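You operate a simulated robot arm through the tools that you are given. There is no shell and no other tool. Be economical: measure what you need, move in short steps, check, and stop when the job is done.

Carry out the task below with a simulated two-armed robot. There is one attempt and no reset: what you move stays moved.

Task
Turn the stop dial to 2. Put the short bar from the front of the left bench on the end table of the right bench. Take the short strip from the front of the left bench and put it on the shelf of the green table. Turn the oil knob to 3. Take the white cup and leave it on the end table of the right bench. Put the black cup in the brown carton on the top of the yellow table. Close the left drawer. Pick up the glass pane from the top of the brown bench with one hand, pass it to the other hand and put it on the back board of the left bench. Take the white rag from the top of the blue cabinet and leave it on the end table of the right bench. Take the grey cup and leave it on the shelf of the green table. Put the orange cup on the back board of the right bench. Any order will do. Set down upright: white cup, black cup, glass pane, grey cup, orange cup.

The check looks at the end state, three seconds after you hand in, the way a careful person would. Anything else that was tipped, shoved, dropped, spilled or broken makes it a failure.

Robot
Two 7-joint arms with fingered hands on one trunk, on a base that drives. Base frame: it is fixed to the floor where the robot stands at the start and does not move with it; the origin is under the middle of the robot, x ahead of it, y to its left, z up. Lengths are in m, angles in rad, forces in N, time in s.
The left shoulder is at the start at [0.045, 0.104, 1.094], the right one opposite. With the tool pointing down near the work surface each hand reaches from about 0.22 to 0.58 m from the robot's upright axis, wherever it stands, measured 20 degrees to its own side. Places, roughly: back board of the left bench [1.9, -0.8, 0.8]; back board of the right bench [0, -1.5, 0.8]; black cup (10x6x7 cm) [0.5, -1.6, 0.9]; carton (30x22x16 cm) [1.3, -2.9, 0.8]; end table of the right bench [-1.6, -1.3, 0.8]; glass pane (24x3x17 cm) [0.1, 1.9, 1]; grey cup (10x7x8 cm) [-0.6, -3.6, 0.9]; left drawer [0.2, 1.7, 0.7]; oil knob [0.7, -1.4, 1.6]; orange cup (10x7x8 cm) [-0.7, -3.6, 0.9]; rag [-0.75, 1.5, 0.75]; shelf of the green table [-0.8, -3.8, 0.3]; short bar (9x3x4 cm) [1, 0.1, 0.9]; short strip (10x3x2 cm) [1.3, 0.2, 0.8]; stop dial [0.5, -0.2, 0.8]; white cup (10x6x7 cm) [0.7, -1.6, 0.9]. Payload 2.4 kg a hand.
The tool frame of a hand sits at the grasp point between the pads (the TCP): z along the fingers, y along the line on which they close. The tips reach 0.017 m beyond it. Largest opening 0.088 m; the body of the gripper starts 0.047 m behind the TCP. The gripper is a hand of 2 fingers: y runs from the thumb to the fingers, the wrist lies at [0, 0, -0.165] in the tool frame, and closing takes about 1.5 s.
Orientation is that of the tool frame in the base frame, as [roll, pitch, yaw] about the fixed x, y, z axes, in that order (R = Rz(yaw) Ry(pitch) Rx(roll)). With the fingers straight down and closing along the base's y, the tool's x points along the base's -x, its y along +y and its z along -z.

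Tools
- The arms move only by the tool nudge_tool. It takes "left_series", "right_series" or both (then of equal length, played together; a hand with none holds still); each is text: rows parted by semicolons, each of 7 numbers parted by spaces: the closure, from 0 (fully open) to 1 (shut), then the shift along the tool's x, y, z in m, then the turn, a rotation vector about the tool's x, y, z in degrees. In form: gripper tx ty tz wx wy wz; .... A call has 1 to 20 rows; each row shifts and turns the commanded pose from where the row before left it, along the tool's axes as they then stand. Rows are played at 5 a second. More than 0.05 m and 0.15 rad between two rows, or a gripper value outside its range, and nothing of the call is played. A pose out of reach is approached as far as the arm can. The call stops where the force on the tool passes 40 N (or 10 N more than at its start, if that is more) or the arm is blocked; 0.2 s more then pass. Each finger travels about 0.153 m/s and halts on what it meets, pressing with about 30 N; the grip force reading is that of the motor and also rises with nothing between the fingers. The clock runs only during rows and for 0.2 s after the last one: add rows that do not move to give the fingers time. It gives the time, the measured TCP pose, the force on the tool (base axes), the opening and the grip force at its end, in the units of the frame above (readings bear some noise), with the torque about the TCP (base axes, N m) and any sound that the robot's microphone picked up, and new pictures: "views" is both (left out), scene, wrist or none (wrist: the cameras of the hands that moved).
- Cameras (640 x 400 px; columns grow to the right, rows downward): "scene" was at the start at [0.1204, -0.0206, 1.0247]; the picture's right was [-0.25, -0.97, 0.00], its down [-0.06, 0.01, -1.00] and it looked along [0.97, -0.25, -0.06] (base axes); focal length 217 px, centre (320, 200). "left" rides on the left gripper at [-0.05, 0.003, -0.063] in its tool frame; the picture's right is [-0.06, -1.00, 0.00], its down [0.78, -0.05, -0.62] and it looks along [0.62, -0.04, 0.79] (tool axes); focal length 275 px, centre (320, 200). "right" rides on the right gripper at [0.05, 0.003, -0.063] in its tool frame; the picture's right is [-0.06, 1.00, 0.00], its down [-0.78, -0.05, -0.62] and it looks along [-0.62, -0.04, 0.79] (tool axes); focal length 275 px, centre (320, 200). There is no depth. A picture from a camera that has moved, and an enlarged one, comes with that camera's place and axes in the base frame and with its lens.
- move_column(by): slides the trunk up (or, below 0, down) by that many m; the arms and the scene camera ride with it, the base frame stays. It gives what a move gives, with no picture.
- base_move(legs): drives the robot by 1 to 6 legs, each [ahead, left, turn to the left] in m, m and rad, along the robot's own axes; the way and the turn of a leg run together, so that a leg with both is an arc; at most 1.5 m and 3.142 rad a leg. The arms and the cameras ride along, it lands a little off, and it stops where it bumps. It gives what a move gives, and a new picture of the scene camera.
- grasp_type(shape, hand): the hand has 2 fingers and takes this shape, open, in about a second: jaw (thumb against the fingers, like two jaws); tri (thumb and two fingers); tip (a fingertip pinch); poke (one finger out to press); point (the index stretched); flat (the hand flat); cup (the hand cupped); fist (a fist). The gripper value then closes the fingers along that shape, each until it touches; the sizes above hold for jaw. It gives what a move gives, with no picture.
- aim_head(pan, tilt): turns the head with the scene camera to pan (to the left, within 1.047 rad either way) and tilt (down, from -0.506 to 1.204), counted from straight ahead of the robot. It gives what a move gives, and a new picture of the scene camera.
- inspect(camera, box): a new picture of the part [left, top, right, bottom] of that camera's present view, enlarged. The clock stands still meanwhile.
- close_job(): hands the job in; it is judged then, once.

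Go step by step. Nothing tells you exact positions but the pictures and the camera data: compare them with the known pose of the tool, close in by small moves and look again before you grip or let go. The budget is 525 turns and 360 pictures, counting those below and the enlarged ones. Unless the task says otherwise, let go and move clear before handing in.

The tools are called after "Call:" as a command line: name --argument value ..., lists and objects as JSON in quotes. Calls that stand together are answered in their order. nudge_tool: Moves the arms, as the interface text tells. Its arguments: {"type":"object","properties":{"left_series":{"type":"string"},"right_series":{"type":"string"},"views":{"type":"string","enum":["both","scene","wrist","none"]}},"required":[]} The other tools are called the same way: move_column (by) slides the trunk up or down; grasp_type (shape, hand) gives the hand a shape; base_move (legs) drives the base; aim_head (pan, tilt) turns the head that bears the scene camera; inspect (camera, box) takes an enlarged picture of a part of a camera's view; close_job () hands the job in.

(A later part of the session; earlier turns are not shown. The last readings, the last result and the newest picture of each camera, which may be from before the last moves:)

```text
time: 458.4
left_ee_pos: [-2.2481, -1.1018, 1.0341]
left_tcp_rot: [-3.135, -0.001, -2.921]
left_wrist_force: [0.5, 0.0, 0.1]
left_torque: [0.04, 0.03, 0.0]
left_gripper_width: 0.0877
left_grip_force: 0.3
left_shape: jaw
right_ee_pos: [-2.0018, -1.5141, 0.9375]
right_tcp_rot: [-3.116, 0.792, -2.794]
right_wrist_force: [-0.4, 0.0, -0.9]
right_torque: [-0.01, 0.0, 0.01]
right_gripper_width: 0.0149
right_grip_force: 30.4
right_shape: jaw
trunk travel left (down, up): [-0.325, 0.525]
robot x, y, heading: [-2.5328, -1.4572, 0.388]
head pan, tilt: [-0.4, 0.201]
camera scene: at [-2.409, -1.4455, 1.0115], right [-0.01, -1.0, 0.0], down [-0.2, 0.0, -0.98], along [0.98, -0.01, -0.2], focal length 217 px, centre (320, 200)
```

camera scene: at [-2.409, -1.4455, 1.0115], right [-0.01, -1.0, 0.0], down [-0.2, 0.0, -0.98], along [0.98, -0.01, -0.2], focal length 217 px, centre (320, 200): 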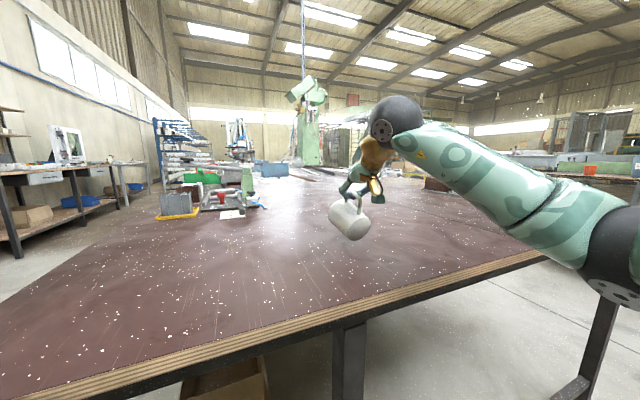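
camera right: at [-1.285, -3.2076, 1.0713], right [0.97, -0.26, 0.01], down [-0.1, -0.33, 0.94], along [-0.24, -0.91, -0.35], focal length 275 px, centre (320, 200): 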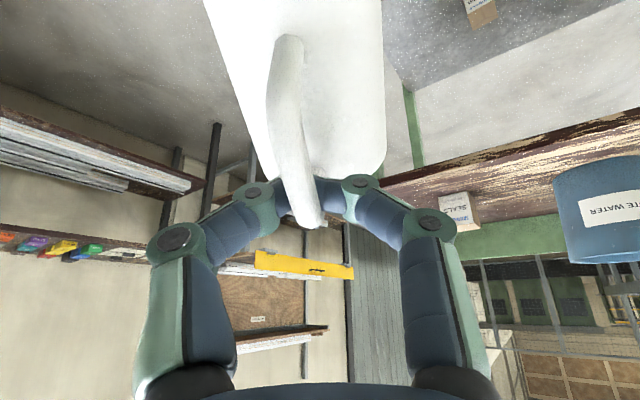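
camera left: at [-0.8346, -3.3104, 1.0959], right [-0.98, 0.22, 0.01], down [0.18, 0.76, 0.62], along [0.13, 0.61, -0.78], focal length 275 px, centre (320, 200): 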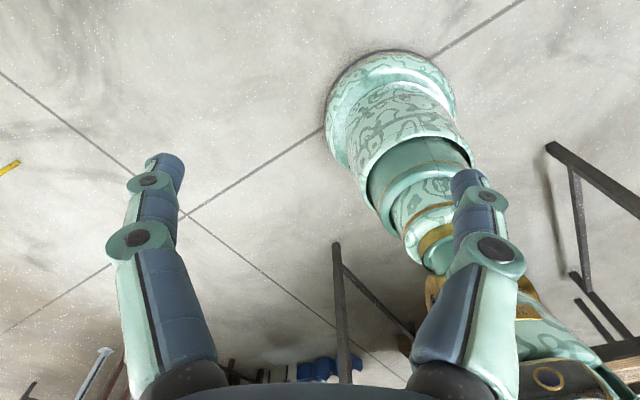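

Call:
nudge_tool --right_series "1 .0036 0 .0035 0 0 0;1 .0036 0 .0035 0 0 0;1 0 0 0 0 0 0" --views "none"

Call:
nudge_tool --right_series "1 .0036 0 .0035 0 0 0;1 .0036 0 .0035 0 0 0;1 0 0 0 0 0 0" --views "none"

Call:
inspect --camera "scene" --box '[260, 130, 460, 270]'

```text
time: 459.2
left_ee_pos: [-2.2487, -1.1024, 1.0347]
left_tcp_rot: [-3.135, -0.001, -2.922]
left_wrist_force: [0.9, -0.5, 0.0]
left_torque: [-0.03, 0.01, 0.01]
left_gripper_width: 0.0881
left_grip_force: 0.1
left_shape: jaw
right_ee_pos: [-1.999, -1.5133, 0.9281]
right_tcp_rot: [-3.117, 0.791, -2.794]
right_wrist_force: [0.2, 0.2, -0.6]
right_torque: [-0.02, 0.0, -0.01]
right_gripper_width: 0.0146
right_grip_force: 30.1
right_shape: jaw
trunk travel left (down, up): [-0.325, 0.525]
robot x, y, heading: [-2.5265, -1.4593, 0.384]
head pan, tilt: [-0.4, 0.201]
```

```text
time: 460.0
left_ee_pos: [-2.2484, -1.1018, 1.0345]
left_tcp_rot: [-3.134, -0.003, -2.922]
left_wrist_force: [0.2, 0.3, 0.4]
left_torque: [0.03, 0.04, -0.05]
left_gripper_width: 0.0881
left_grip_force: 0.1
left_shape: jaw
right_ee_pos: [-2.001, -1.5142, 0.919]
right_tcp_rot: [-3.116, 0.793, -2.795]
right_wrist_force: [0.4, -0.3, 0.5]
right_torque: [0.0, -0.01, 0.0]
right_gripper_width: 0.0149
right_grip_force: 29.6
right_shape: jaw
trunk travel left (down, up): [-0.325, 0.525]
robot x, y, heading: [-2.5338, -1.456, 0.382]
head pan, tilt: [-0.4, 0.201]
```

```text
2.86 times, centred on (360, 200) of scene
camera zoom: at [-2.4091, -1.4455, 1.0115], right [-0.01, -1.0, 0.0], down [-0.2, 0.0, -0.98], along [0.98, -0.01, -0.2], focal length 620 px, centre (206, 200)
```

zoom: 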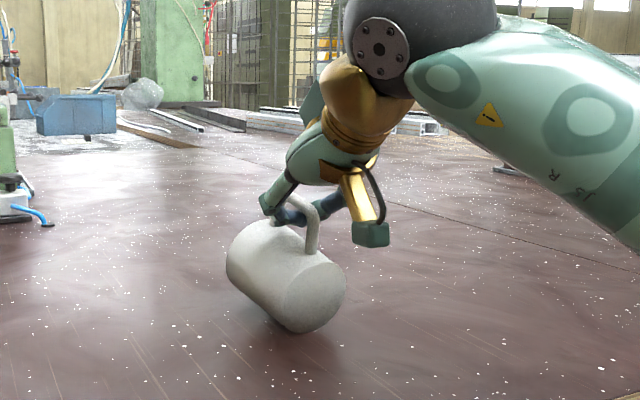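

Contact made. Now I pivot: hand backward with a slight descent, in small steps.

Call:
nudge_tool --right_series "1 .0085 0 -.0057 0 0 0;1 .0078 0 -.0064 0 0 0;1 .0085 0 -.0055 0 0 0;1 .0092 0 -.005 0 0 0;1 0 0 0 0 0 0" --views "none"

Call:
inspect --camera "scene" --box '[260, 130, 460, 270]'

```text
time: 461.2
left_ee_pos: [-2.2481, -1.1016, 1.0345]
left_tcp_rot: [-3.136, 0.001, -2.92]
left_wrist_force: [0.4, -0.1, 0.2]
left_torque: [-0.01, 0.0, -0.03]
left_gripper_width: 0.0878
left_grip_force: 0.1
left_shape: jaw
right_ee_pos: [-2.0407, -1.5274, 0.911]
right_tcp_rot: [-3.116, 0.792, -2.793]
right_wrist_force: [0.1, -0.4, 0.3]
right_torque: [0.0, -0.03, 0.03]
right_gripper_width: 0.0147
right_grip_force: 29.5
right_shape: jaw
trunk travel left (down, up): [-0.325, 0.525]
robot x, y, heading: [-2.5294, -1.4576, 0.378]
head pan, tilt: [-0.4, 0.201]
```

```text
2.86 times, centred on (360, 200) of scene
camera zoom: at [-2.4091, -1.4456, 1.0115], right [-0.01, -1.0, 0.0], down [-0.2, 0.0, -0.98], along [0.98, -0.01, -0.2], focal length 620 px, centre (206, 200)
```

zoom: 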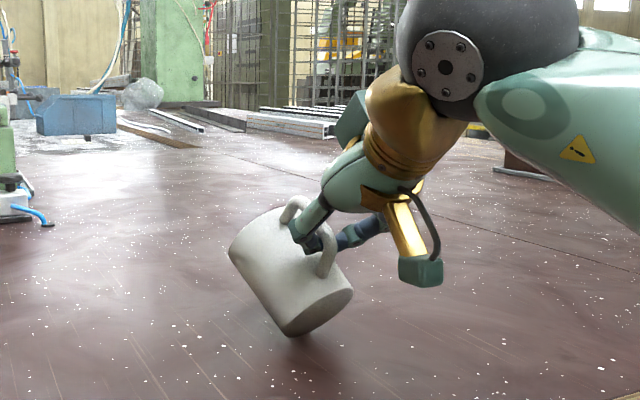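

It's tipping up nicely. Continuing.

Call:
nudge_tool --right_series "1 .0099 0 -.0043 0 0 0;1 .0099 0 -.0043 0 0 0;1 .0113 0 -.0029 0 0 0;1 0 0 0 0 0 0" --views "none"

Call:
inspect --camera "scene" --box '[260, 130, 460, 270]'

```text
time: 462.2
left_ee_pos: [-2.2482, -1.101, 1.0348]
left_tcp_rot: [-3.134, 0.001, -2.921]
left_wrist_force: [0.3, 1.0, 0.3]
left_torque: [-0.04, -0.01, -0.03]
left_gripper_width: 0.0879
left_grip_force: 0.1
left_shape: jaw
right_ee_pos: [-2.0686, -1.5368, 0.8966]
right_tcp_rot: [-3.118, 0.792, -2.796]
right_wrist_force: [0.6, 0.1, 0.5]
right_torque: [0.01, 0.0, 0.03]
right_gripper_width: 0.0148
right_grip_force: 29.8
right_shape: jaw
trunk travel left (down, up): [-0.325, 0.525]
robot x, y, heading: [-2.5331, -1.4614, 0.388]
head pan, tilt: [-0.4, 0.201]
```

```text
2.86 times, centred on (360, 200) of scene
camera zoom: at [-2.4091, -1.4456, 1.0115], right [-0.01, -1.0, 0.0], down [-0.2, 0.0, -0.98], along [0.98, -0.01, -0.2], focal length 620 px, centre (206, 200)
```

zoom: 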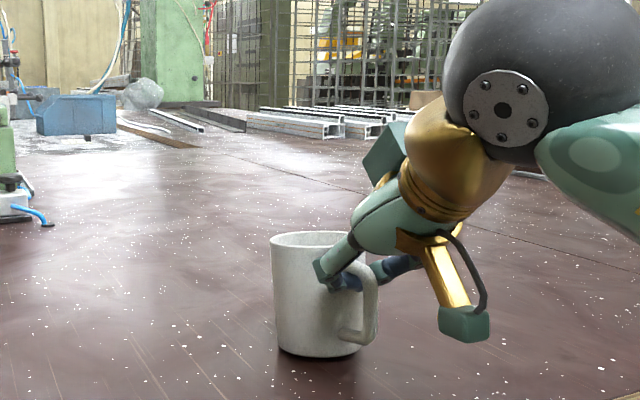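

Call:
nudge_tool --right_series "1 .0049 0 -.0007 0 0 0;1 0 0 0 0 0 0" --views "none"

Call:
inspect --camera "scene" --box '[260, 130, 460, 270]'

```text
time: 462.8
left_ee_pos: [-2.2484, -1.1019, 1.0346]
left_tcp_rot: [-3.134, 0.0, -2.921]
left_wrist_force: [0.1, -1.3, 0.0]
left_torque: [0.01, 0.0, -0.01]
left_gripper_width: 0.088
left_grip_force: 0.1
left_shape: jaw
right_ee_pos: [-2.0717, -1.5387, 0.8943]
right_tcp_rot: [-3.116, 0.792, -2.793]
right_wrist_force: [-0.5, 0.4, 0.2]
right_torque: [0.01, -0.03, -0.02]
right_gripper_width: 0.0146
right_grip_force: 29.8
right_shape: jaw
trunk travel left (down, up): [-0.325, 0.525]
robot x, y, heading: [-2.5331, -1.4596, 0.386]
head pan, tilt: [-0.4, 0.201]
```

```text
2.86 times, centred on (360, 200) of scene
camera zoom: at [-2.4091, -1.4456, 1.0115], right [-0.01, -1.0, 0.0], down [-0.2, 0.0, -0.98], along [0.98, -0.01, -0.2], focal length 620 px, centre (206, 200)
```

zoom: 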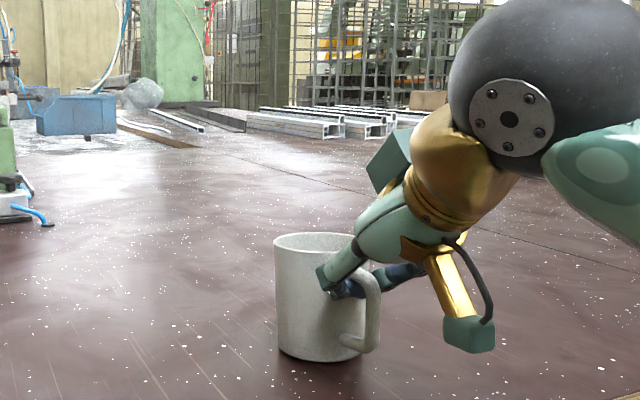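

The cup stands flat. Releasing and withdrawing back-up along the tool axis.

Call:
nudge_tool --right_series ".7 0 0 0 0 0 0;.5 0 0 0 0 0 0;.3 0 0 0 0 0 0;.3 0 0 -.02 0 0 0;.3 0 0 -.03 0 0 0;.3 0 0 -.03 0 0 0;0 0 0 -.03 0 0 0;0 0 0 0 0 0 0" --views "none"

Call:
inspect --camera "scene" --box '[200, 110, 480, 290]'

```text
time: 464.6
left_ee_pos: [-2.2498, -1.1016, 1.0335]
left_tcp_rot: [-3.134, -0.002, -2.92]
left_wrist_force: [-0.3, -0.7, -0.6]
left_torque: [0.01, 0.01, 0.01]
left_gripper_width: 0.0878
left_grip_force: 0.1
left_shape: jaw
right_ee_pos: [-2.1021, -1.5615, 0.9644]
right_tcp_rot: [-3.116, 0.791, -2.794]
right_wrist_force: [0.2, -1.3, -0.3]
right_torque: [0.0, 0.03, 0.0]
right_gripper_width: 0.0879
right_grip_force: 0.1
right_shape: jaw
right hand out of reach, approached as far as the arm can: row 6, 7
trunk travel left (down, up): [-0.325, 0.525]
robot x, y, heading: [-2.5334, -1.4604, 0.388]
head pan, tilt: [-0.4, 0.201]
```

```text
2.22 times, centred on (340, 200) of scene
camera zoom: at [-2.4091, -1.4455, 1.0115], right [-0.01, -1.0, 0.0], down [-0.2, 0.0, -0.98], along [0.98, -0.01, -0.2], focal length 482 px, centre (276, 200)
```

zoom: 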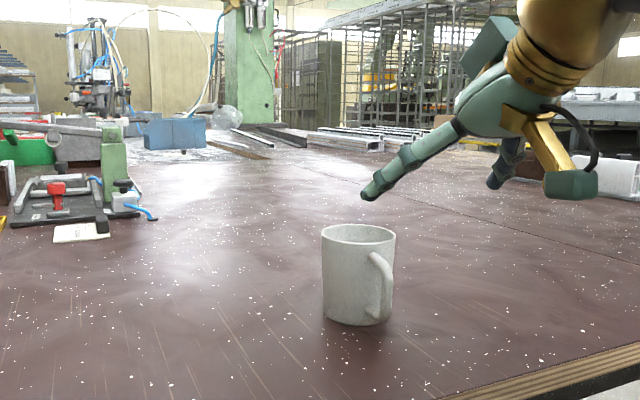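

The white cup stands upright on the end table. I'll reset the right hand and drive round to the front for the rag.

Call:
base_move --legs '[[-0.12, 0, 0]]'

Call:
nudge_tool --right_series "0 0 0 -.03 0 7.5 0;0 0 0 -.03 0 7.5 0;0 0 0 0 0 7.5 0;0 0 0 0 0 7.5 0;0 0 0 0 0 7.5 0;0 0 0 0 0 7.5 0;0 0 0 -.03 0 0 0;0 0 0 -.03 0 0 0;0 0 0 0 0 0 0" --views "none"

Call:
base_move --legs '[[0, 0, 1.54], [0.75, 0, 0], [0, 0, -1.307], [1.4, 0, 0]]'

Call:
aim_head --pan 0.2 --tilt 0.3

```text
time: 465.8
left_ee_pos: [-2.3628, -1.1475, 1.0342]
left_tcp_rot: [-3.133, 0.002, -2.919]
left_wrist_force: [0.7, -0.4, -0.4]
left_torque: [-0.01, -0.03, -0.02]
left_gripper_width: 0.088
left_grip_force: 0.0
left_shape: jaw
right_ee_pos: [-2.2154, -1.6079, 0.9658]
right_tcp_rot: [-3.116, 0.791, -2.793]
right_wrist_force: [-1.1, 0.1, -0.2]
right_torque: [0.0, 0.03, -0.04]
right_gripper_width: 0.0878
right_grip_force: 0.1
right_shape: jaw
trunk travel left (down, up): [-0.325, 0.525]
robot x, y, heading: [-2.6433, -1.5014, 0.384]
head pan, tilt: [-0.4, 0.201]
camera scene: at [-2.5231, -1.4917, 1.0115], right [-0.01, -1.0, 0.0], down [-0.2, 0.0, -0.98], along [0.98, -0.01, -0.2], focal length 217 px, centre (320, 200)
```

scene: 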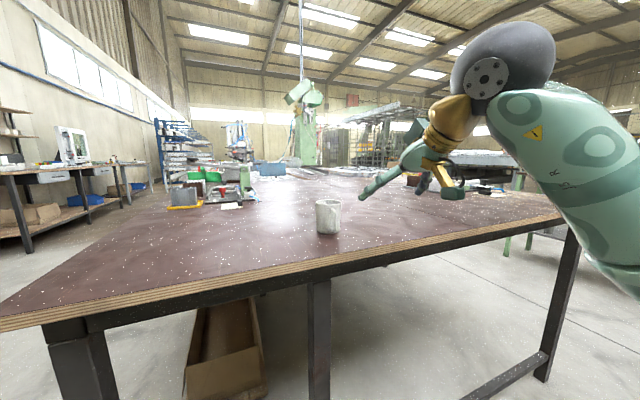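

```text
time: 467.8
left_ee_pos: [-2.3629, -1.1474, 1.0347]
left_tcp_rot: [-3.134, -0.004, -2.92]
left_wrist_force: [0.0, -0.2, -0.2]
left_torque: [0.0, -0.01, 0.02]
left_gripper_width: 0.0877
left_grip_force: 0.1
left_shape: jaw
right_ee_pos: [-2.2526, -1.6181, 1.0716]
right_tcp_rot: [-3.123, 0.006, -2.812]
right_wrist_force: [-0.9, 0.6, -0.6]
right_torque: [-0.03, 0.02, 0.02]
right_gripper_width: 0.0878
right_grip_force: 0.0
right_shape: jaw
right hand out of reach, approached as far as the arm can: row 1
trunk travel left (down, up): [-0.325, 0.525]
robot x, y, heading: [-2.6433, -1.5039, 0.387]
head pan, tilt: [-0.4, 0.201]
```

```text
time: 485.5
left_ee_pos: [-1.7506, 0.4953, 1.0337]
left_tcp_rot: [-3.132, -0.002, -2.585]
left_wrist_force: [1.5, -0.4, 0.0]
left_torque: [0.03, -0.01, 0.0]
left_gripper_width: 0.0879
left_grip_force: 0.1
left_shape: jaw
right_ee_pos: [-1.4889, 0.088, 1.0711]
right_tcp_rot: [-3.123, 0.007, -2.476]
right_wrist_force: [-0.3, -0.1, 0.2]
right_torque: [0.02, -0.02, 0.0]
right_gripper_width: 0.0878
right_grip_force: 0.1
right_shape: jaw
trunk travel left (down, up): [-0.325, 0.525]
robot x, y, heading: [-1.8996, 0.0729, 0.723]
head pan, tilt: [-0.4, 0.201]
camera scene: at [-1.7868, 0.118, 1.0115], right [0.32, -0.95, 0.0], down [-0.19, -0.06, -0.98], along [0.93, 0.31, -0.2], focal length 217 px, centre (320, 200)
```

scene: 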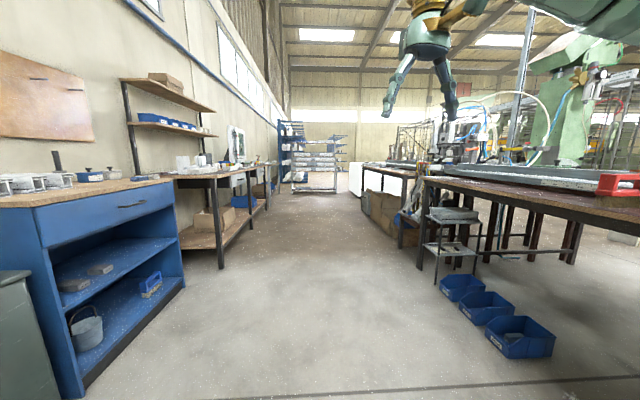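

```text
time: 486.5
left_ee_pos: [-1.7503, 0.4951, 1.034]
left_tcp_rot: [-3.134, -0.001, -2.585]
left_wrist_force: [-0.5, 0.2, 0.4]
left_torque: [0.04, 0.0, -0.01]
left_gripper_width: 0.0882
left_grip_force: 0.0
left_shape: jaw
right_ee_pos: [-1.4892, 0.0876, 1.0722]
right_tcp_rot: [-3.123, 0.007, -2.476]
right_wrist_force: [0.1, 0.4, -0.2]
right_torque: [0.02, -0.02, 0.03]
right_gripper_width: 0.088
right_grip_force: 0.0
right_shape: jaw
trunk travel left (down, up): [-0.325, 0.525]
robot x, y, heading: [-1.9007, 0.0626, 0.725]
head pan, tilt: [0.201, 0.3]
camera scene: at [-1.8187, 0.1629, 1.0022], right [0.8, -0.61, 0.0], down [-0.18, -0.24, -0.96], along [0.58, 0.76, -0.3], focal length 217 px, centre (320, 200)
```

scene: 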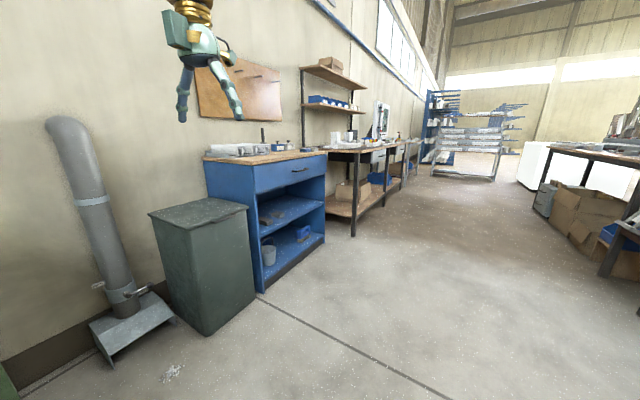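

The blue cabinet is ahead-left. I'll drive in front of it and face it.

Call:
base_move --legs '[[0, 0, -0.05], [1.15, 0, 0], [0, 0, 1.26]]'

Call:
aim_head --pan -0.1 --tilt 0.4

```text
time: 495.9
left_ee_pos: [-1.3224, 1.0657, 1.033]
left_tcp_rot: [-3.133, 0.0, -1.424]
left_wrist_force: [0.8, 0.9, -0.3]
left_torque: [0.03, -0.02, 0.02]
left_gripper_width: 0.0878
left_grip_force: 0.1
left_shape: jaw
right_ee_pos: [-0.8445, 1.1428, 1.0722]
right_tcp_rot: [-3.123, 0.006, -1.315]
right_wrist_force: [-0.1, 0.5, 0.3]
right_torque: [0.03, 0.01, 0.0]
right_gripper_width: 0.088
right_grip_force: 0.1
right_shape: jaw
trunk travel left (down, up): [-0.325, 0.525]
robot x, y, heading: [-0.9882, 0.7556, 1.881]
head pan, tilt: [0.201, 0.3]
camera scene: at [-1.0433, 0.8722, 1.0022], right [0.87, 0.49, 0.0], down [0.14, -0.26, -0.96], along [-0.47, 0.83, -0.3], focal length 217 px, centre (320, 200)
```

scene: 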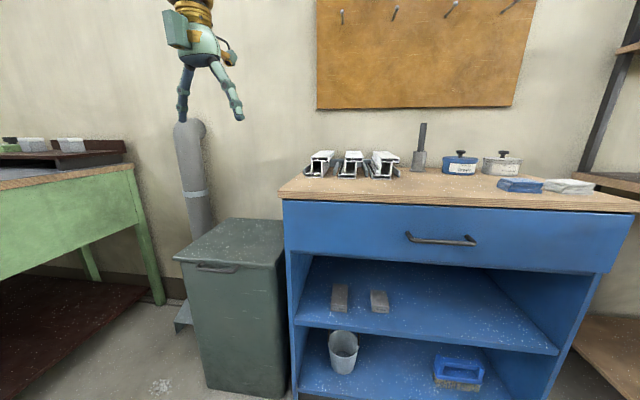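

```text
time: 496.7
left_ee_pos: [-1.3211, 1.0667, 1.0334]
left_tcp_rot: [-3.134, 0.001, -1.424]
left_wrist_force: [0.0, 0.1, 0.0]
left_torque: [0.01, 0.02, 0.01]
left_gripper_width: 0.0877
left_grip_force: 0.0
left_shape: jaw
right_ee_pos: [-0.8448, 1.1435, 1.0711]
right_tcp_rot: [-3.123, 0.004, -1.313]
right_wrist_force: [0.1, -0.4, 0.1]
right_torque: [0.0, -0.02, -0.01]
right_gripper_width: 0.0877
right_grip_force: 0.0
right_shape: jaw
trunk travel left (down, up): [-0.325, 0.525]
robot x, y, heading: [-0.9866, 0.7583, 1.881]
head pan, tilt: [-0.099, 0.4]
camera scene: at [-1.0171, 0.8813, 0.993], right [0.98, 0.21, 0.0], down [0.08, -0.38, -0.92], along [-0.19, 0.9, -0.39], focal length 217 px, centre (320, 200)
```

scene: 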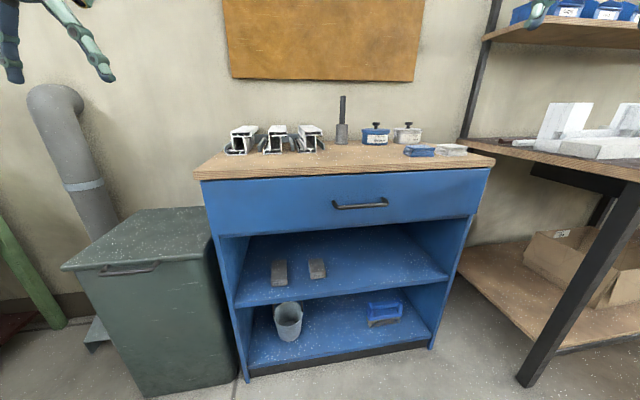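

Two folded rags lie at the right front of the cabinet top; the white one is at about [−0.715, 1.74, 0.86]. I'll move in so the right hand can take it.

Call:
base_move --legs '[[0, 0, 0.06], [0.33, -0.487, 0]]'

Call:
aim_head --pan -0.1 --tilt 0.6

```text
time: 500.4
left_ee_pos: [-1.0012, 1.5287, 1.0329]
left_tcp_rot: [-3.134, -0.003, -1.377]
left_wrist_force: [-0.4, 0.1, 0.9]
left_torque: [0.0, 0.0, 0.0]
left_gripper_width: 0.0878
left_grip_force: 0.1
left_shape: jaw
right_ee_pos: [-0.5274, 1.6272, 1.0709]
right_tcp_rot: [-3.125, 0.007, -1.262]
right_wrist_force: [0.4, 0.4, 0.0]
right_torque: [-0.01, -0.02, 0.01]
right_gripper_width: 0.0878
right_grip_force: 0.1
right_shape: jaw
trunk travel left (down, up): [-0.325, 0.525]
robot x, y, heading: [-0.6499, 1.2388, 1.93]
head pan, tilt: [-0.099, 0.4]
camera scene: at [-0.6871, 1.3591, 0.993], right [0.97, 0.26, 0.0], down [0.1, -0.38, -0.92], along [-0.24, 0.89, -0.39], focal length 217 px, centre (320, 200)
```

scene: 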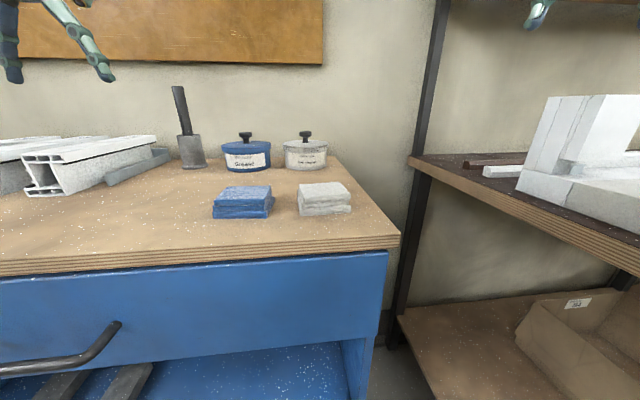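

```text
time: 501.1
left_ee_pos: [-1.0001, 1.5298, 1.0346]
left_tcp_rot: [-3.131, 0.0, -1.375]
left_wrist_force: [0.3, 0.6, 0.0]
left_torque: [-0.01, 0.02, -0.02]
left_gripper_width: 0.0879
left_grip_force: 0.0
left_shape: jaw
right_ee_pos: [-0.5292, 1.6291, 1.0716]
right_tcp_rot: [-3.124, 0.008, -1.264]
right_wrist_force: [0.1, 0.1, 0.0]
right_torque: [-0.01, -0.02, -0.01]
right_gripper_width: 0.0878
right_grip_force: 0.0
right_shape: jaw
trunk travel left (down, up): [-0.325, 0.525]
robot x, y, heading: [-0.6514, 1.2365, 1.928]
head pan, tilt: [-0.099, 0.6]
camera scene: at [-0.686, 1.3549, 0.9748], right [0.97, 0.26, 0.0], down [0.15, -0.55, -0.83], along [-0.21, 0.8, -0.56], focal length 217 px, centre (320, 200)
```

scene: 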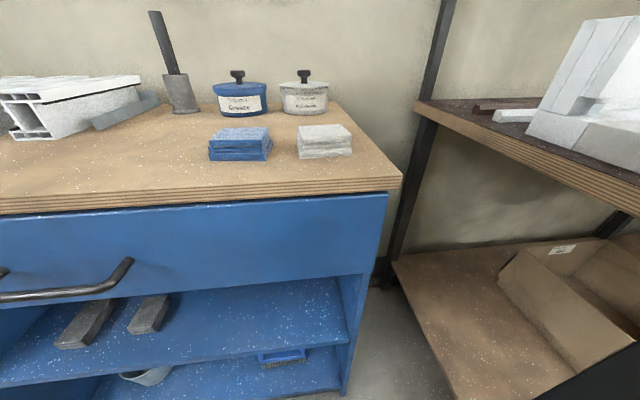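

White rag triangulated at ≈[−0.754, 1.638, 0.873]. Bringing the right hand above it.

Call:
nudge_tool --right_series "0 -.013 .0355 0 0 0 0;0 -.013 .0355 0 0 0 0;0 -.013 .0355 0 0 0 0;0 -.013 .0355 0 0 0 0;0 -.013 .035 0 0 0 0;0 -.0116 .035 0 0 0 0;0 0 0 .03 0 0 0;0 0 0 .03 0 0 0;0 0 0 0 0 0 0" --views "wrist"

```text
time: 503.1
left_ee_pos: [-0.9999, 1.5285, 1.0336]
left_tcp_rot: [-3.133, 0.0, -1.376]
left_wrist_force: [-0.4, -0.3, 0.3]
left_torque: [-0.02, 0.01, 0.03]
left_gripper_width: 0.088
left_grip_force: 0.1
left_shape: jaw
right_ee_pos: [-0.7538, 1.6404, 1.0072]
right_tcp_rot: [-3.123, 0.007, -1.266]
right_wrist_force: [-0.6, 0.0, 0.7]
right_torque: [-0.02, 0.01, 0.01]
right_gripper_width: 0.0879
right_grip_force: 0.4
right_shape: jaw
trunk travel left (down, up): [-0.325, 0.525]
robot x, y, heading: [-0.652, 1.2379, 1.927]
head pan, tilt: [-0.099, 0.6]
camera right: at [-0.7428, 1.5901, 1.0688], right [-0.97, -0.24, -0.02], down [-0.2, 0.76, 0.63], along [-0.14, 0.61, -0.78], focal length 275 px, centre (320, 200)
```

right: 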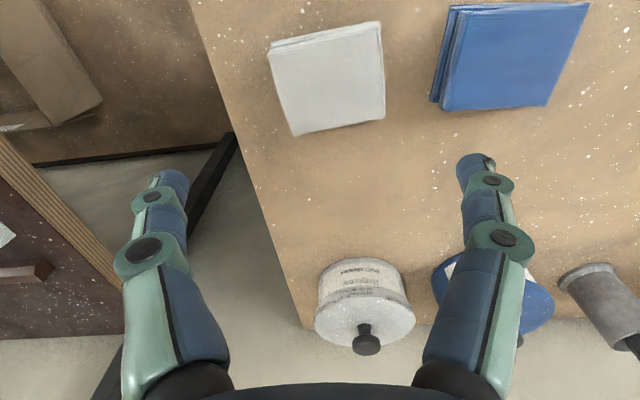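

Call:
nudge_tool --right_series "0 .004 .004 .03 0 0 0;0 0 0 .03 0 0 0;0 0 0 .03 0 0 0;0 0 0 0 0 0 0" --views "wrist"

```text
time: 504.1
left_ee_pos: [-1.0006, 1.5288, 1.0349]
left_tcp_rot: [-3.133, -0.001, -1.375]
left_wrist_force: [0.0, -0.1, 0.4]
left_torque: [-0.05, -0.02, 0.01]
left_gripper_width: 0.0882
left_grip_force: 0.0
left_shape: jaw
right_ee_pos: [-0.7532, 1.6351, 0.9181]
right_tcp_rot: [-3.124, 0.008, -1.265]
right_wrist_force: [-0.9, 0.0, -0.3]
right_torque: [-0.03, 0.02, 0.01]
right_gripper_width: 0.0881
right_grip_force: 0.1
right_shape: jaw
trunk travel left (down, up): [-0.325, 0.525]
robot x, y, heading: [-0.6528, 1.2362, 1.931]
head pan, tilt: [-0.099, 0.6]
camera right: at [-0.7425, 1.5854, 0.9798], right [-0.97, -0.24, -0.02], down [-0.2, 0.75, 0.63], along [-0.14, 0.61, -0.78], focal length 275 px, centre (320, 200)
```

right: 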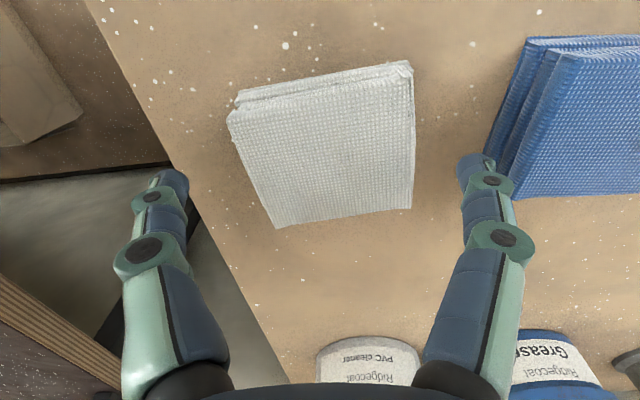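

Call:
nudge_tool --right_series ".14 0 0 0 0 0 0;.14 0 0 .02 0 0 0;.14 0 0 .019 0 0 0;.14 0 0 0 0 0 0" --views "wrist"

```text
time: 505.1
left_ee_pos: [-1.0009, 1.5295, 1.0344]
left_tcp_rot: [-3.133, 0.0, -1.376]
left_wrist_force: [-0.2, -0.2, 0.6]
left_torque: [0.0, -0.02, -0.02]
left_gripper_width: 0.088
left_grip_force: 0.0
left_shape: jaw
right_ee_pos: [-0.7539, 1.6376, 0.8795]
right_tcp_rot: [-3.124, 0.007, -1.264]
right_wrist_force: [0.6, -0.3, 0.4]
right_torque: [-0.02, -0.03, -0.02]
right_gripper_width: 0.0759
right_grip_force: 0.1
right_shape: jaw
trunk travel left (down, up): [-0.325, 0.525]
robot x, y, heading: [-0.6519, 1.239, 1.927]
head pan, tilt: [-0.099, 0.6]
camera right: at [-0.7431, 1.5862, 0.9411], right [-0.97, -0.24, -0.02], down [-0.2, 0.75, 0.63], along [-0.14, 0.61, -0.78], focal length 275 px, centre (320, 200)
```

right: 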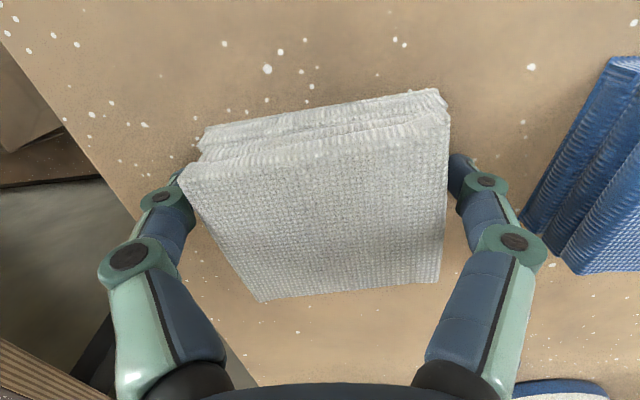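

Call:
nudge_tool --right_series "1 0 0 0 0 0 0;1 0 0 0 0 0 0;1 0 0 0 0 0 0;1 0 0 0 0 0 0;1 0 0 0 0 0 0;1 0 0 -.02 0 0 0;1 0 0 -.03 0 0 0;1 0 0 -.04 0 0 0;1 0 0 -.04 0 0 0;1 0 0 0 0 0 0" --views "both"

```text
time: 507.4
left_ee_pos: [-1.001, 1.5282, 1.0354]
left_tcp_rot: [-3.134, 0.0, -1.374]
left_wrist_force: [-0.1, -0.3, 0.3]
left_torque: [-0.03, -0.02, 0.01]
left_gripper_width: 0.0879
left_grip_force: 0.0
left_shape: jaw
right_ee_pos: [-0.7526, 1.6319, 1.0087]
right_tcp_rot: [-3.125, 0.007, -1.267]
right_wrist_force: [0.5, 0.5, -0.4]
right_torque: [0.02, -0.02, 0.0]
right_gripper_width: 0.0666
right_grip_force: 30.4
right_shape: jaw
trunk travel left (down, up): [-0.325, 0.525]
robot x, y, heading: [-0.6525, 1.2376, 1.931]
head pan, tilt: [-0.099, 0.6]
camera scene: at [-0.6861, 1.3549, 0.9747], right [0.97, 0.26, 0.0], down [0.15, -0.55, -0.82], along [-0.21, 0.8, -0.57], focal length 217 px, centre (320, 200)
camera right: at [-0.7424, 1.5827, 1.0716], right [-0.97, -0.24, -0.02], down [-0.2, 0.76, 0.63], along [-0.14, 0.61, -0.78], focal length 275 px, centre (320, 200)
```

scene: 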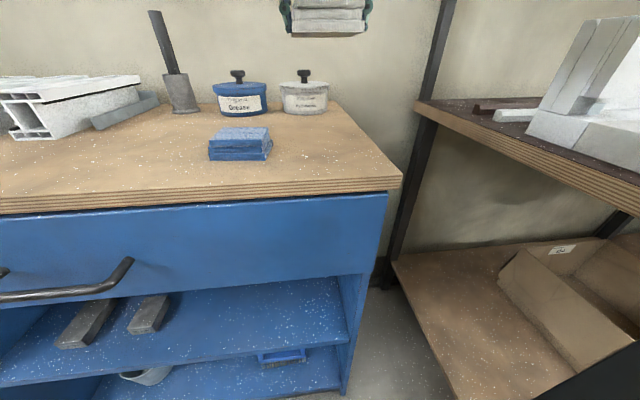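
right: 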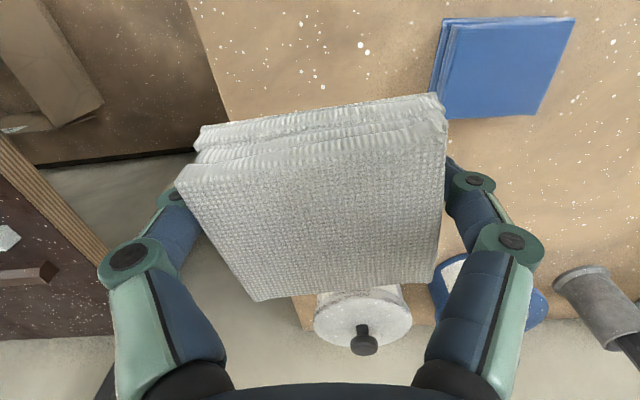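

The rag is held. Next the bar: I'll raise the hand, back off and drive to the left bench's front.

Call:
nudge_tool --right_series "1 0 0 -.04 0 0 0;1 0 0 -.04 0 0 0;1 0 0 0 0 0 0" --views "none"

Call:
base_move --legs '[[-0.42, 0, 0], [0, 0, -2.12], [1.1, 0, 0], [0, 0, -1.02]]'

Call:
aim_head --pan 0.3 --tilt 0.4

```text
time: 508.1
left_ee_pos: [-1.0011, 1.5292, 1.0332]
left_tcp_rot: [-3.134, 0.001, -1.374]
left_wrist_force: [0.8, -0.4, 0.2]
left_torque: [0.01, 0.03, -0.03]
left_gripper_width: 0.088
left_grip_force: 0.1
left_shape: jaw
right_ee_pos: [-0.7559, 1.6324, 1.0901]
right_tcp_rot: [-3.123, 0.008, -1.266]
right_wrist_force: [-0.1, -0.3, -0.8]
right_torque: [-0.03, 0.02, -0.01]
right_gripper_width: 0.0667
right_grip_force: 29.7
right_shape: jaw
trunk travel left (down, up): [-0.325, 0.525]
robot x, y, heading: [-0.6496, 1.2389, 1.93]
head pan, tilt: [-0.099, 0.6]
```

```text
time: 523.5
left_ee_pos: [0.9304, 0.3927, 1.0343]
left_tcp_rot: [-3.133, -0.001, 1.798]
left_wrist_force: [-0.1, -0.6, 0.0]
left_torque: [-0.01, 0.01, 0.0]
left_gripper_width: 0.0879
left_grip_force: 0.1
left_shape: jaw
right_ee_pos: [0.6874, 0.2803, 1.0908]
right_tcp_rot: [-3.124, 0.008, 1.906]
right_wrist_force: [-0.1, 0.2, -0.8]
right_torque: [-0.02, 0.0, 0.05]
right_gripper_width: 0.0665
right_grip_force: 30.6
right_shape: jaw
trunk travel left (down, up): [-0.325, 0.525]
robot x, y, heading: [0.5699, 0.672, -1.182]
head pan, tilt: [-0.099, 0.6]
camera scene: at [0.6085, 0.5612, 0.9747], right [-0.96, -0.29, 0.0], down [-0.16, 0.54, -0.82], along [0.24, -0.79, -0.57], focal length 217 px, centre (320, 200)
```

scene: 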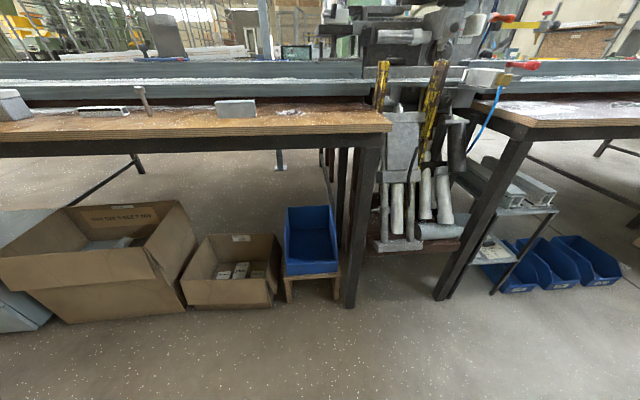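

```text
time: 524.4
left_ee_pos: [0.93, 0.3932, 1.0335]
left_tcp_rot: [-3.132, 0.001, 1.799]
left_wrist_force: [1.2, -0.1, 0.0]
left_torque: [0.0, 0.0, -0.02]
left_gripper_width: 0.0878
left_grip_force: 0.1
left_shape: jaw
right_ee_pos: [0.6875, 0.281, 1.0899]
right_tcp_rot: [-3.125, 0.007, 1.906]
right_wrist_force: [0.1, 0.8, 0.4]
right_torque: [-0.03, 0.04, 0.03]
right_gripper_width: 0.0665
right_grip_force: 29.9
right_shape: jaw
trunk travel left (down, up): [-0.325, 0.525]
robot x, y, heading: [0.5711, 0.6733, -1.178]
head pan, tilt: [0.3, 0.4]
camera scene: at [0.6421, 0.5745, 0.9929], right [-0.77, -0.64, 0.0], down [-0.25, 0.3, -0.92], along [0.59, -0.71, -0.39], focal length 217 px, centre (320, 200)
```

scene: 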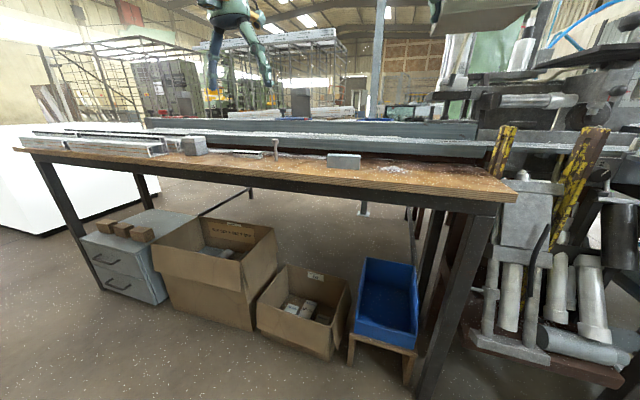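

Bar at ≈[0.977, 0.069, 0.854], strip at ≈[1.325, 0.151, 0.845]. I'll move in and yaw the left hand 90° to grip the bar across its narrow side.

Call:
base_move --legs '[[0, 0, -0.035], [0.25, 0.02, 0]]'

Call:
nudge_tool --left_series "0 0 0 0 0 0 -8.2;0 0 0 0 0 0 -8.2;0 0 0 0 0 0 -8.2;0 0 0 0 0 0 -8.2;0 0 0 0 0 0 -8.2;0 0 0 0 0 0 -8.2;0 0 0 0 0 0 -8.2;0 0 0 0 0 0 -8.2;0 0 0 0 0 0 -8.2;0 0 0 0 0 0 -8.2;0 0 0 0 0 0 0" --views "both"

```text
time: 526.6
left_ee_pos: [1.028, 0.1439, 1.0338]
left_tcp_rot: [-3.132, -0.002, 1.761]
left_wrist_force: [0.7, -0.4, 0.4]
left_torque: [0.01, 0.01, 0.03]
left_gripper_width: 0.088
left_grip_force: 0.2
left_shape: jaw
right_ee_pos: [0.7834, 0.041, 1.0898]
right_tcp_rot: [-3.125, 0.006, 1.868]
right_wrist_force: [0.1, 0.0, -0.3]
right_torque: [-0.03, -0.01, 0.02]
right_gripper_width: 0.0667
right_grip_force: 29.8
right_shape: jaw
trunk travel left (down, up): [-0.325, 0.525]
robot x, y, heading: [0.6783, 0.4406, -1.217]
head pan, tilt: [0.3, 0.4]
camera scene: at [0.7474, 0.3364, 0.9929], right [-0.79, -0.61, 0.0], down [-0.24, 0.31, -0.92], along [0.56, -0.73, -0.39], focal length 217 px, centre (320, 200)
```

scene: 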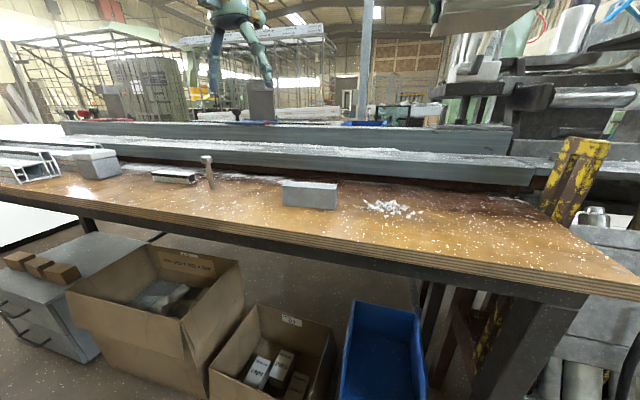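

```text
time: 529.0
left_ee_pos: [1.0865, 0.1591, 1.0406]
left_tcp_rot: [-3.139, -0.014, -3.093]
left_wrist_force: [-0.4, 0.8, -0.7]
left_torque: [0.02, 0.01, -0.04]
left_gripper_width: 0.0874
left_grip_force: 0.1
left_shape: jaw
left hand out of reach, approached as far as the arm can: row 9, 10
right_ee_pos: [0.7822, 0.0411, 1.0896]
right_tcp_rot: [-3.123, 0.008, 1.869]
right_wrist_force: [0.8, 0.2, -0.9]
right_torque: [0.03, -0.04, 0.01]
right_gripper_width: 0.0666
right_grip_force: 30.3
right_shape: jaw
trunk travel left (down, up): [-0.325, 0.525]
robot x, y, heading: [0.6773, 0.438, -1.22]
head pan, tilt: [0.3, 0.4]
camera scene: at [0.7473, 0.3366, 0.993], right [-0.79, -0.61, 0.0], down [-0.24, 0.31, -0.92], along [0.56, -0.73, -0.39], focal length 217 px, centre (320, 200)
camera left: at [1.1372, 0.165, 1.101], right [0.11, -0.99, 0.0], down [-0.77, -0.08, 0.63], along [-0.63, -0.07, -0.78], focal length 275 px, centre (320, 200)
```

scene: 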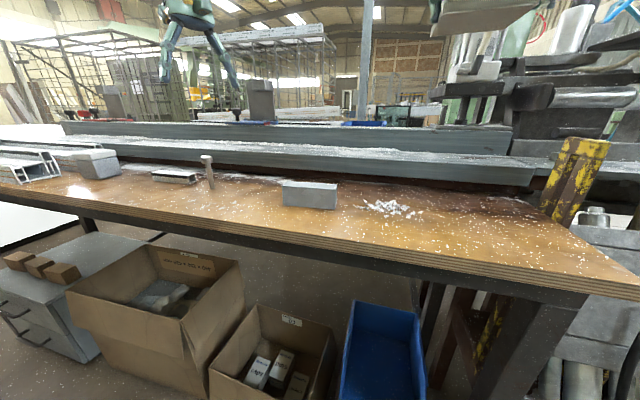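
left: 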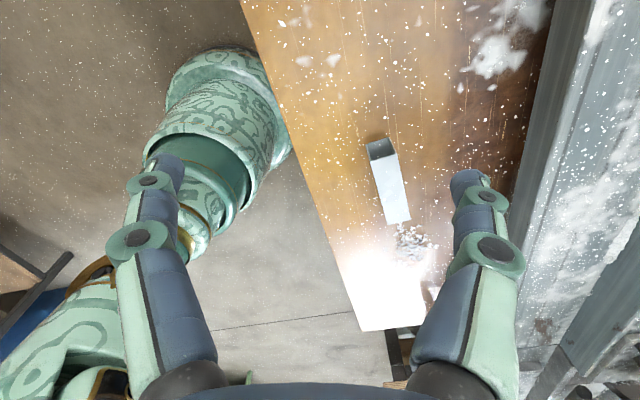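

Call:
nudge_tool --left_series "0 .038 -.0263 0 0 0 0;0 .038 -.0263 0 0 0 0;0 .038 -.0263 0 0 0 0;0 0 0 0 0 0 -8;0 0 0 0 0 0 -8;0 0 0 0 0 0 -7;0 0 0 .04 0 0 0;0 0 0 0 0 0 0" --views "wrist"

```text
time: 530.8
left_ee_pos: [1.1938, 0.1484, 1.0022]
left_tcp_rot: [3.139, -0.007, -2.69]
left_wrist_force: [-0.4, -0.1, -1.1]
left_torque: [-0.02, -0.01, 0.0]
left_gripper_width: 0.088
left_grip_force: 0.0
left_shape: jaw
left hand out of reach, approached as far as the arm can: row 1, 2, 3, 4, 5, 6
right_ee_pos: [0.7829, 0.0419, 1.0896]
right_tcp_rot: [-3.123, 0.007, 1.869]
right_wrist_force: [-0.2, -0.5, -0.3]
right_torque: [0.02, 0.02, 0.05]
right_gripper_width: 0.0665
right_grip_force: 29.7
right_shape: jaw
trunk travel left (down, up): [-0.325, 0.525]
robot x, y, heading: [0.681, 0.4362, -1.216]
head pan, tilt: [0.3, 0.4]
camera left: at [1.2376, 0.1735, 1.0649], right [0.49, -0.87, 0.0], down [-0.68, -0.39, 0.62], along [-0.54, -0.31, -0.78], focal length 275 px, centre (320, 200)
```

left: 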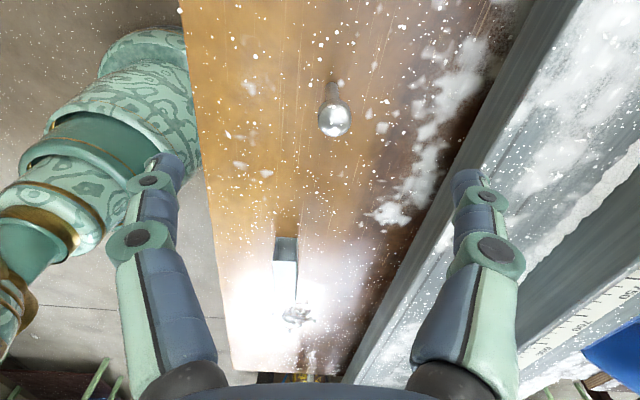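

The yaw is right but the arm sits too far left; I'll shift the base 0.23 m right to bring it over the bar.

Call:
base_move --legs '[[0, -0.229, 0]]'

Call:
nudge_tool --left_series "0 0 0 .03 0 0 0;0 0 0 0 0 0 0" --views "wrist"

```text
time: 532.5
left_ee_pos: [0.9833, 0.0691, 1.0032]
left_tcp_rot: [3.137, -0.006, -2.697]
left_wrist_force: [-0.1, 0.3, 0.2]
left_torque: [0.0, 0.01, -0.01]
left_gripper_width: 0.0879
left_grip_force: 0.1
left_shape: jaw
right_ee_pos: [0.5719, -0.0358, 1.09]
right_tcp_rot: [-3.125, 0.008, 1.864]
right_wrist_force: [-0.1, -1.1, 0.1]
right_torque: [-0.01, 0.01, 0.03]
right_gripper_width: 0.0667
right_grip_force: 29.6
right_shape: jaw
trunk travel left (down, up): [-0.325, 0.525]
robot x, y, heading: [0.4713, 0.3597, -1.221]
head pan, tilt: [0.3, 0.4]
camera scene: at [0.5381, 0.2598, 0.993], right [-0.8, -0.6, 0.0], down [-0.23, 0.31, -0.92], along [0.56, -0.73, -0.39], focal length 217 px, centre (320, 200)
```

scene: 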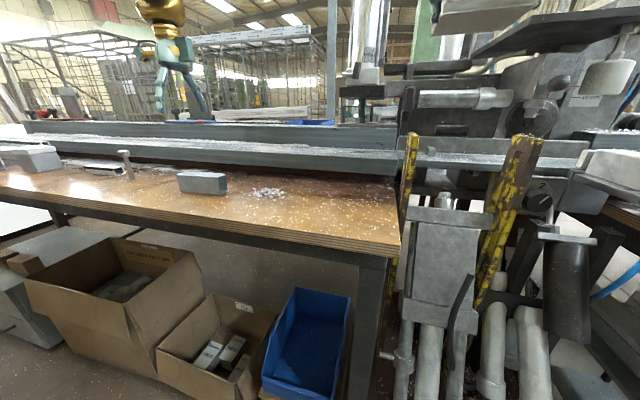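

```text
time: 533.1
left_ee_pos: [0.9805, 0.0707, 0.9731]
left_tcp_rot: [3.139, -0.008, -2.699]
left_wrist_force: [-0.4, 0.2, -0.3]
left_torque: [-0.02, 0.0, 0.01]
left_gripper_width: 0.0877
left_grip_force: 0.1
left_shape: jaw
right_ee_pos: [0.5719, -0.0344, 1.0906]
right_tcp_rot: [-3.124, 0.007, 1.863]
right_wrist_force: [0.6, -0.2, -0.8]
right_torque: [0.01, -0.01, -0.02]
right_gripper_width: 0.0666
right_grip_force: 30.3
right_shape: jaw
trunk travel left (down, up): [-0.325, 0.525]
robot x, y, heading: [0.4746, 0.3623, -1.224]
head pan, tilt: [0.3, 0.4]
camera left: at [1.0247, 0.0934, 1.0351], right [0.48, -0.87, 0.0], down [-0.68, -0.38, 0.63], along [-0.55, -0.3, -0.78], focal length 275 px, centre (320, 200)
```

left: 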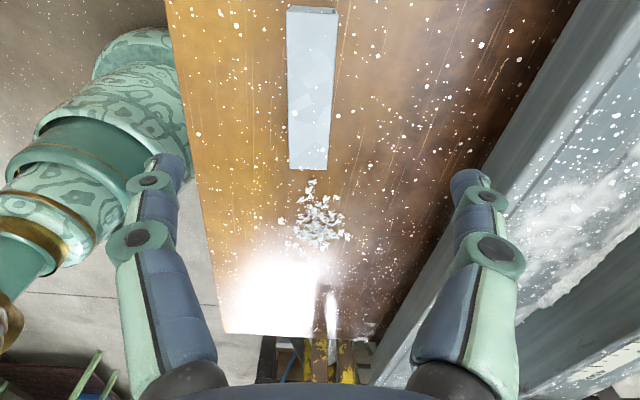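

Call:
nudge_tool --left_series ".2 0 .005 .03 0 0 0;.2 0 0 .03 0 0 0;.2 0 0 .03 0 0 0;.2 0 0 .022 0 0 0;.2 0 0 0 0 0 0" --views "wrist"

```text
time: 534.3
left_ee_pos: [0.9804, 0.0747, 0.8628]
left_tcp_rot: [3.138, -0.009, -2.697]
left_wrist_force: [-0.4, 0.2, 0.3]
left_torque: [0.01, -0.01, 0.02]
left_gripper_width: 0.0706
left_grip_force: 0.0
left_shape: jaw
right_ee_pos: [0.5723, -0.033, 1.0906]
right_tcp_rot: [-3.126, 0.006, 1.862]
right_wrist_force: [-0.8, 0.2, -1.1]
right_torque: [-0.02, 0.02, -0.05]
right_gripper_width: 0.0666
right_grip_force: 29.7
right_shape: jaw
trunk travel left (down, up): [-0.325, 0.525]
robot x, y, heading: [0.472, 0.3604, -1.221]
head pan, tilt: [0.3, 0.4]
camera left: at [1.0247, 0.0981, 0.9232], right [0.49, -0.87, 0.0], down [-0.68, -0.38, 0.62], along [-0.55, -0.3, -0.78], focal length 275 px, centre (320, 200)
```

left: 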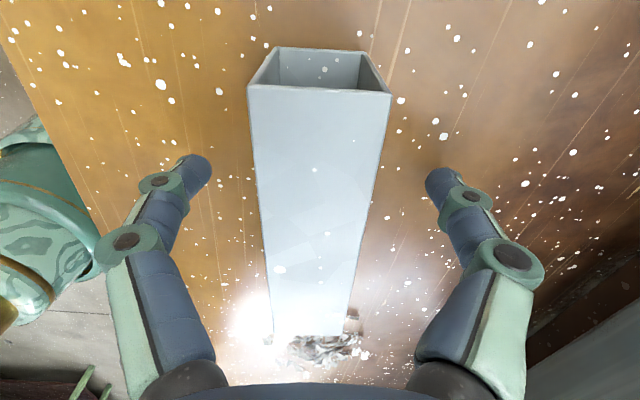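

Well straddled. Gripping the bar and lifting.

Call:
nudge_tool --left_series "1 0 0 0 0 0 0;1 0 0 0 0 0 0;1 0 0 0 0 0 0;1 0 0 0 0 0 0;1 0 0 0 0 0 0;1 0 0 -.03 0 0 0;1 0 0 -.04 0 0 0;1 0 0 -.04 0 0 0;1 0 0 -.04 0 0 0;1 0 0 0 0 0 0" --views "both"

```text
time: 536.5
left_ee_pos: [0.9814, 0.0732, 1.0147]
left_tcp_rot: [3.138, -0.009, -2.698]
left_wrist_force: [0.1, -0.4, -1.3]
left_torque: [0.0, -0.02, 0.01]
left_gripper_width: 0.0206
left_grip_force: 29.7
left_shape: jaw
right_ee_pos: [0.5725, -0.0351, 1.0899]
right_tcp_rot: [-3.123, 0.007, 1.863]
right_wrist_force: [0.7, -0.3, -0.7]
right_torque: [0.02, -0.01, 0.01]
right_gripper_width: 0.0666
right_grip_force: 30.0
right_shape: jaw
trunk travel left (down, up): [-0.325, 0.525]
robot x, y, heading: [0.4708, 0.3669, -1.223]
head pan, tilt: [0.3, 0.4]
camera scene: at [0.5383, 0.2599, 0.9929], right [-0.8, -0.6, 0.0], down [-0.23, 0.31, -0.92], along [0.56, -0.73, -0.39], focal length 217 px, centre (320, 200)
camera left: at [1.0265, 0.097, 1.0757], right [0.49, -0.87, 0.0], down [-0.68, -0.38, 0.62], along [-0.55, -0.3, -0.78], focal length 275 px, centre (320, 200)
```

scene: 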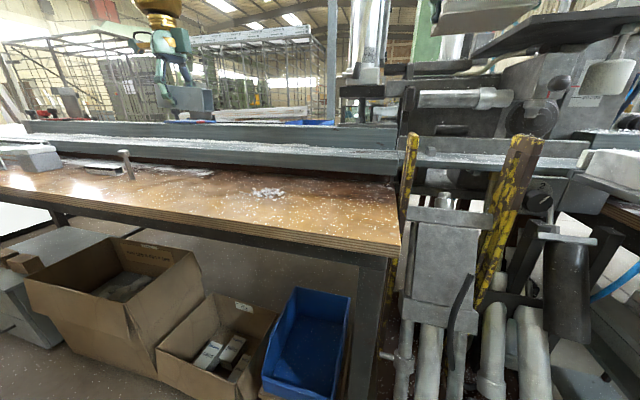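
left: 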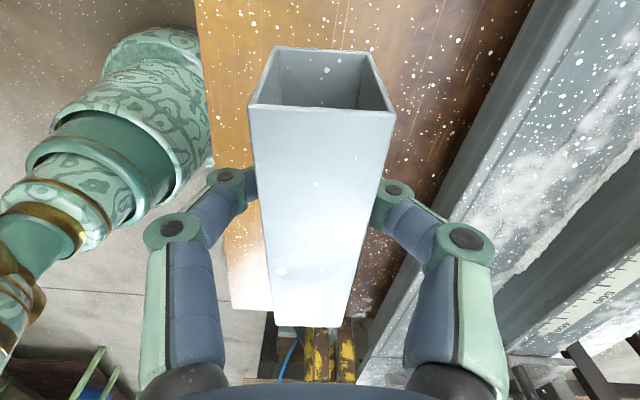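

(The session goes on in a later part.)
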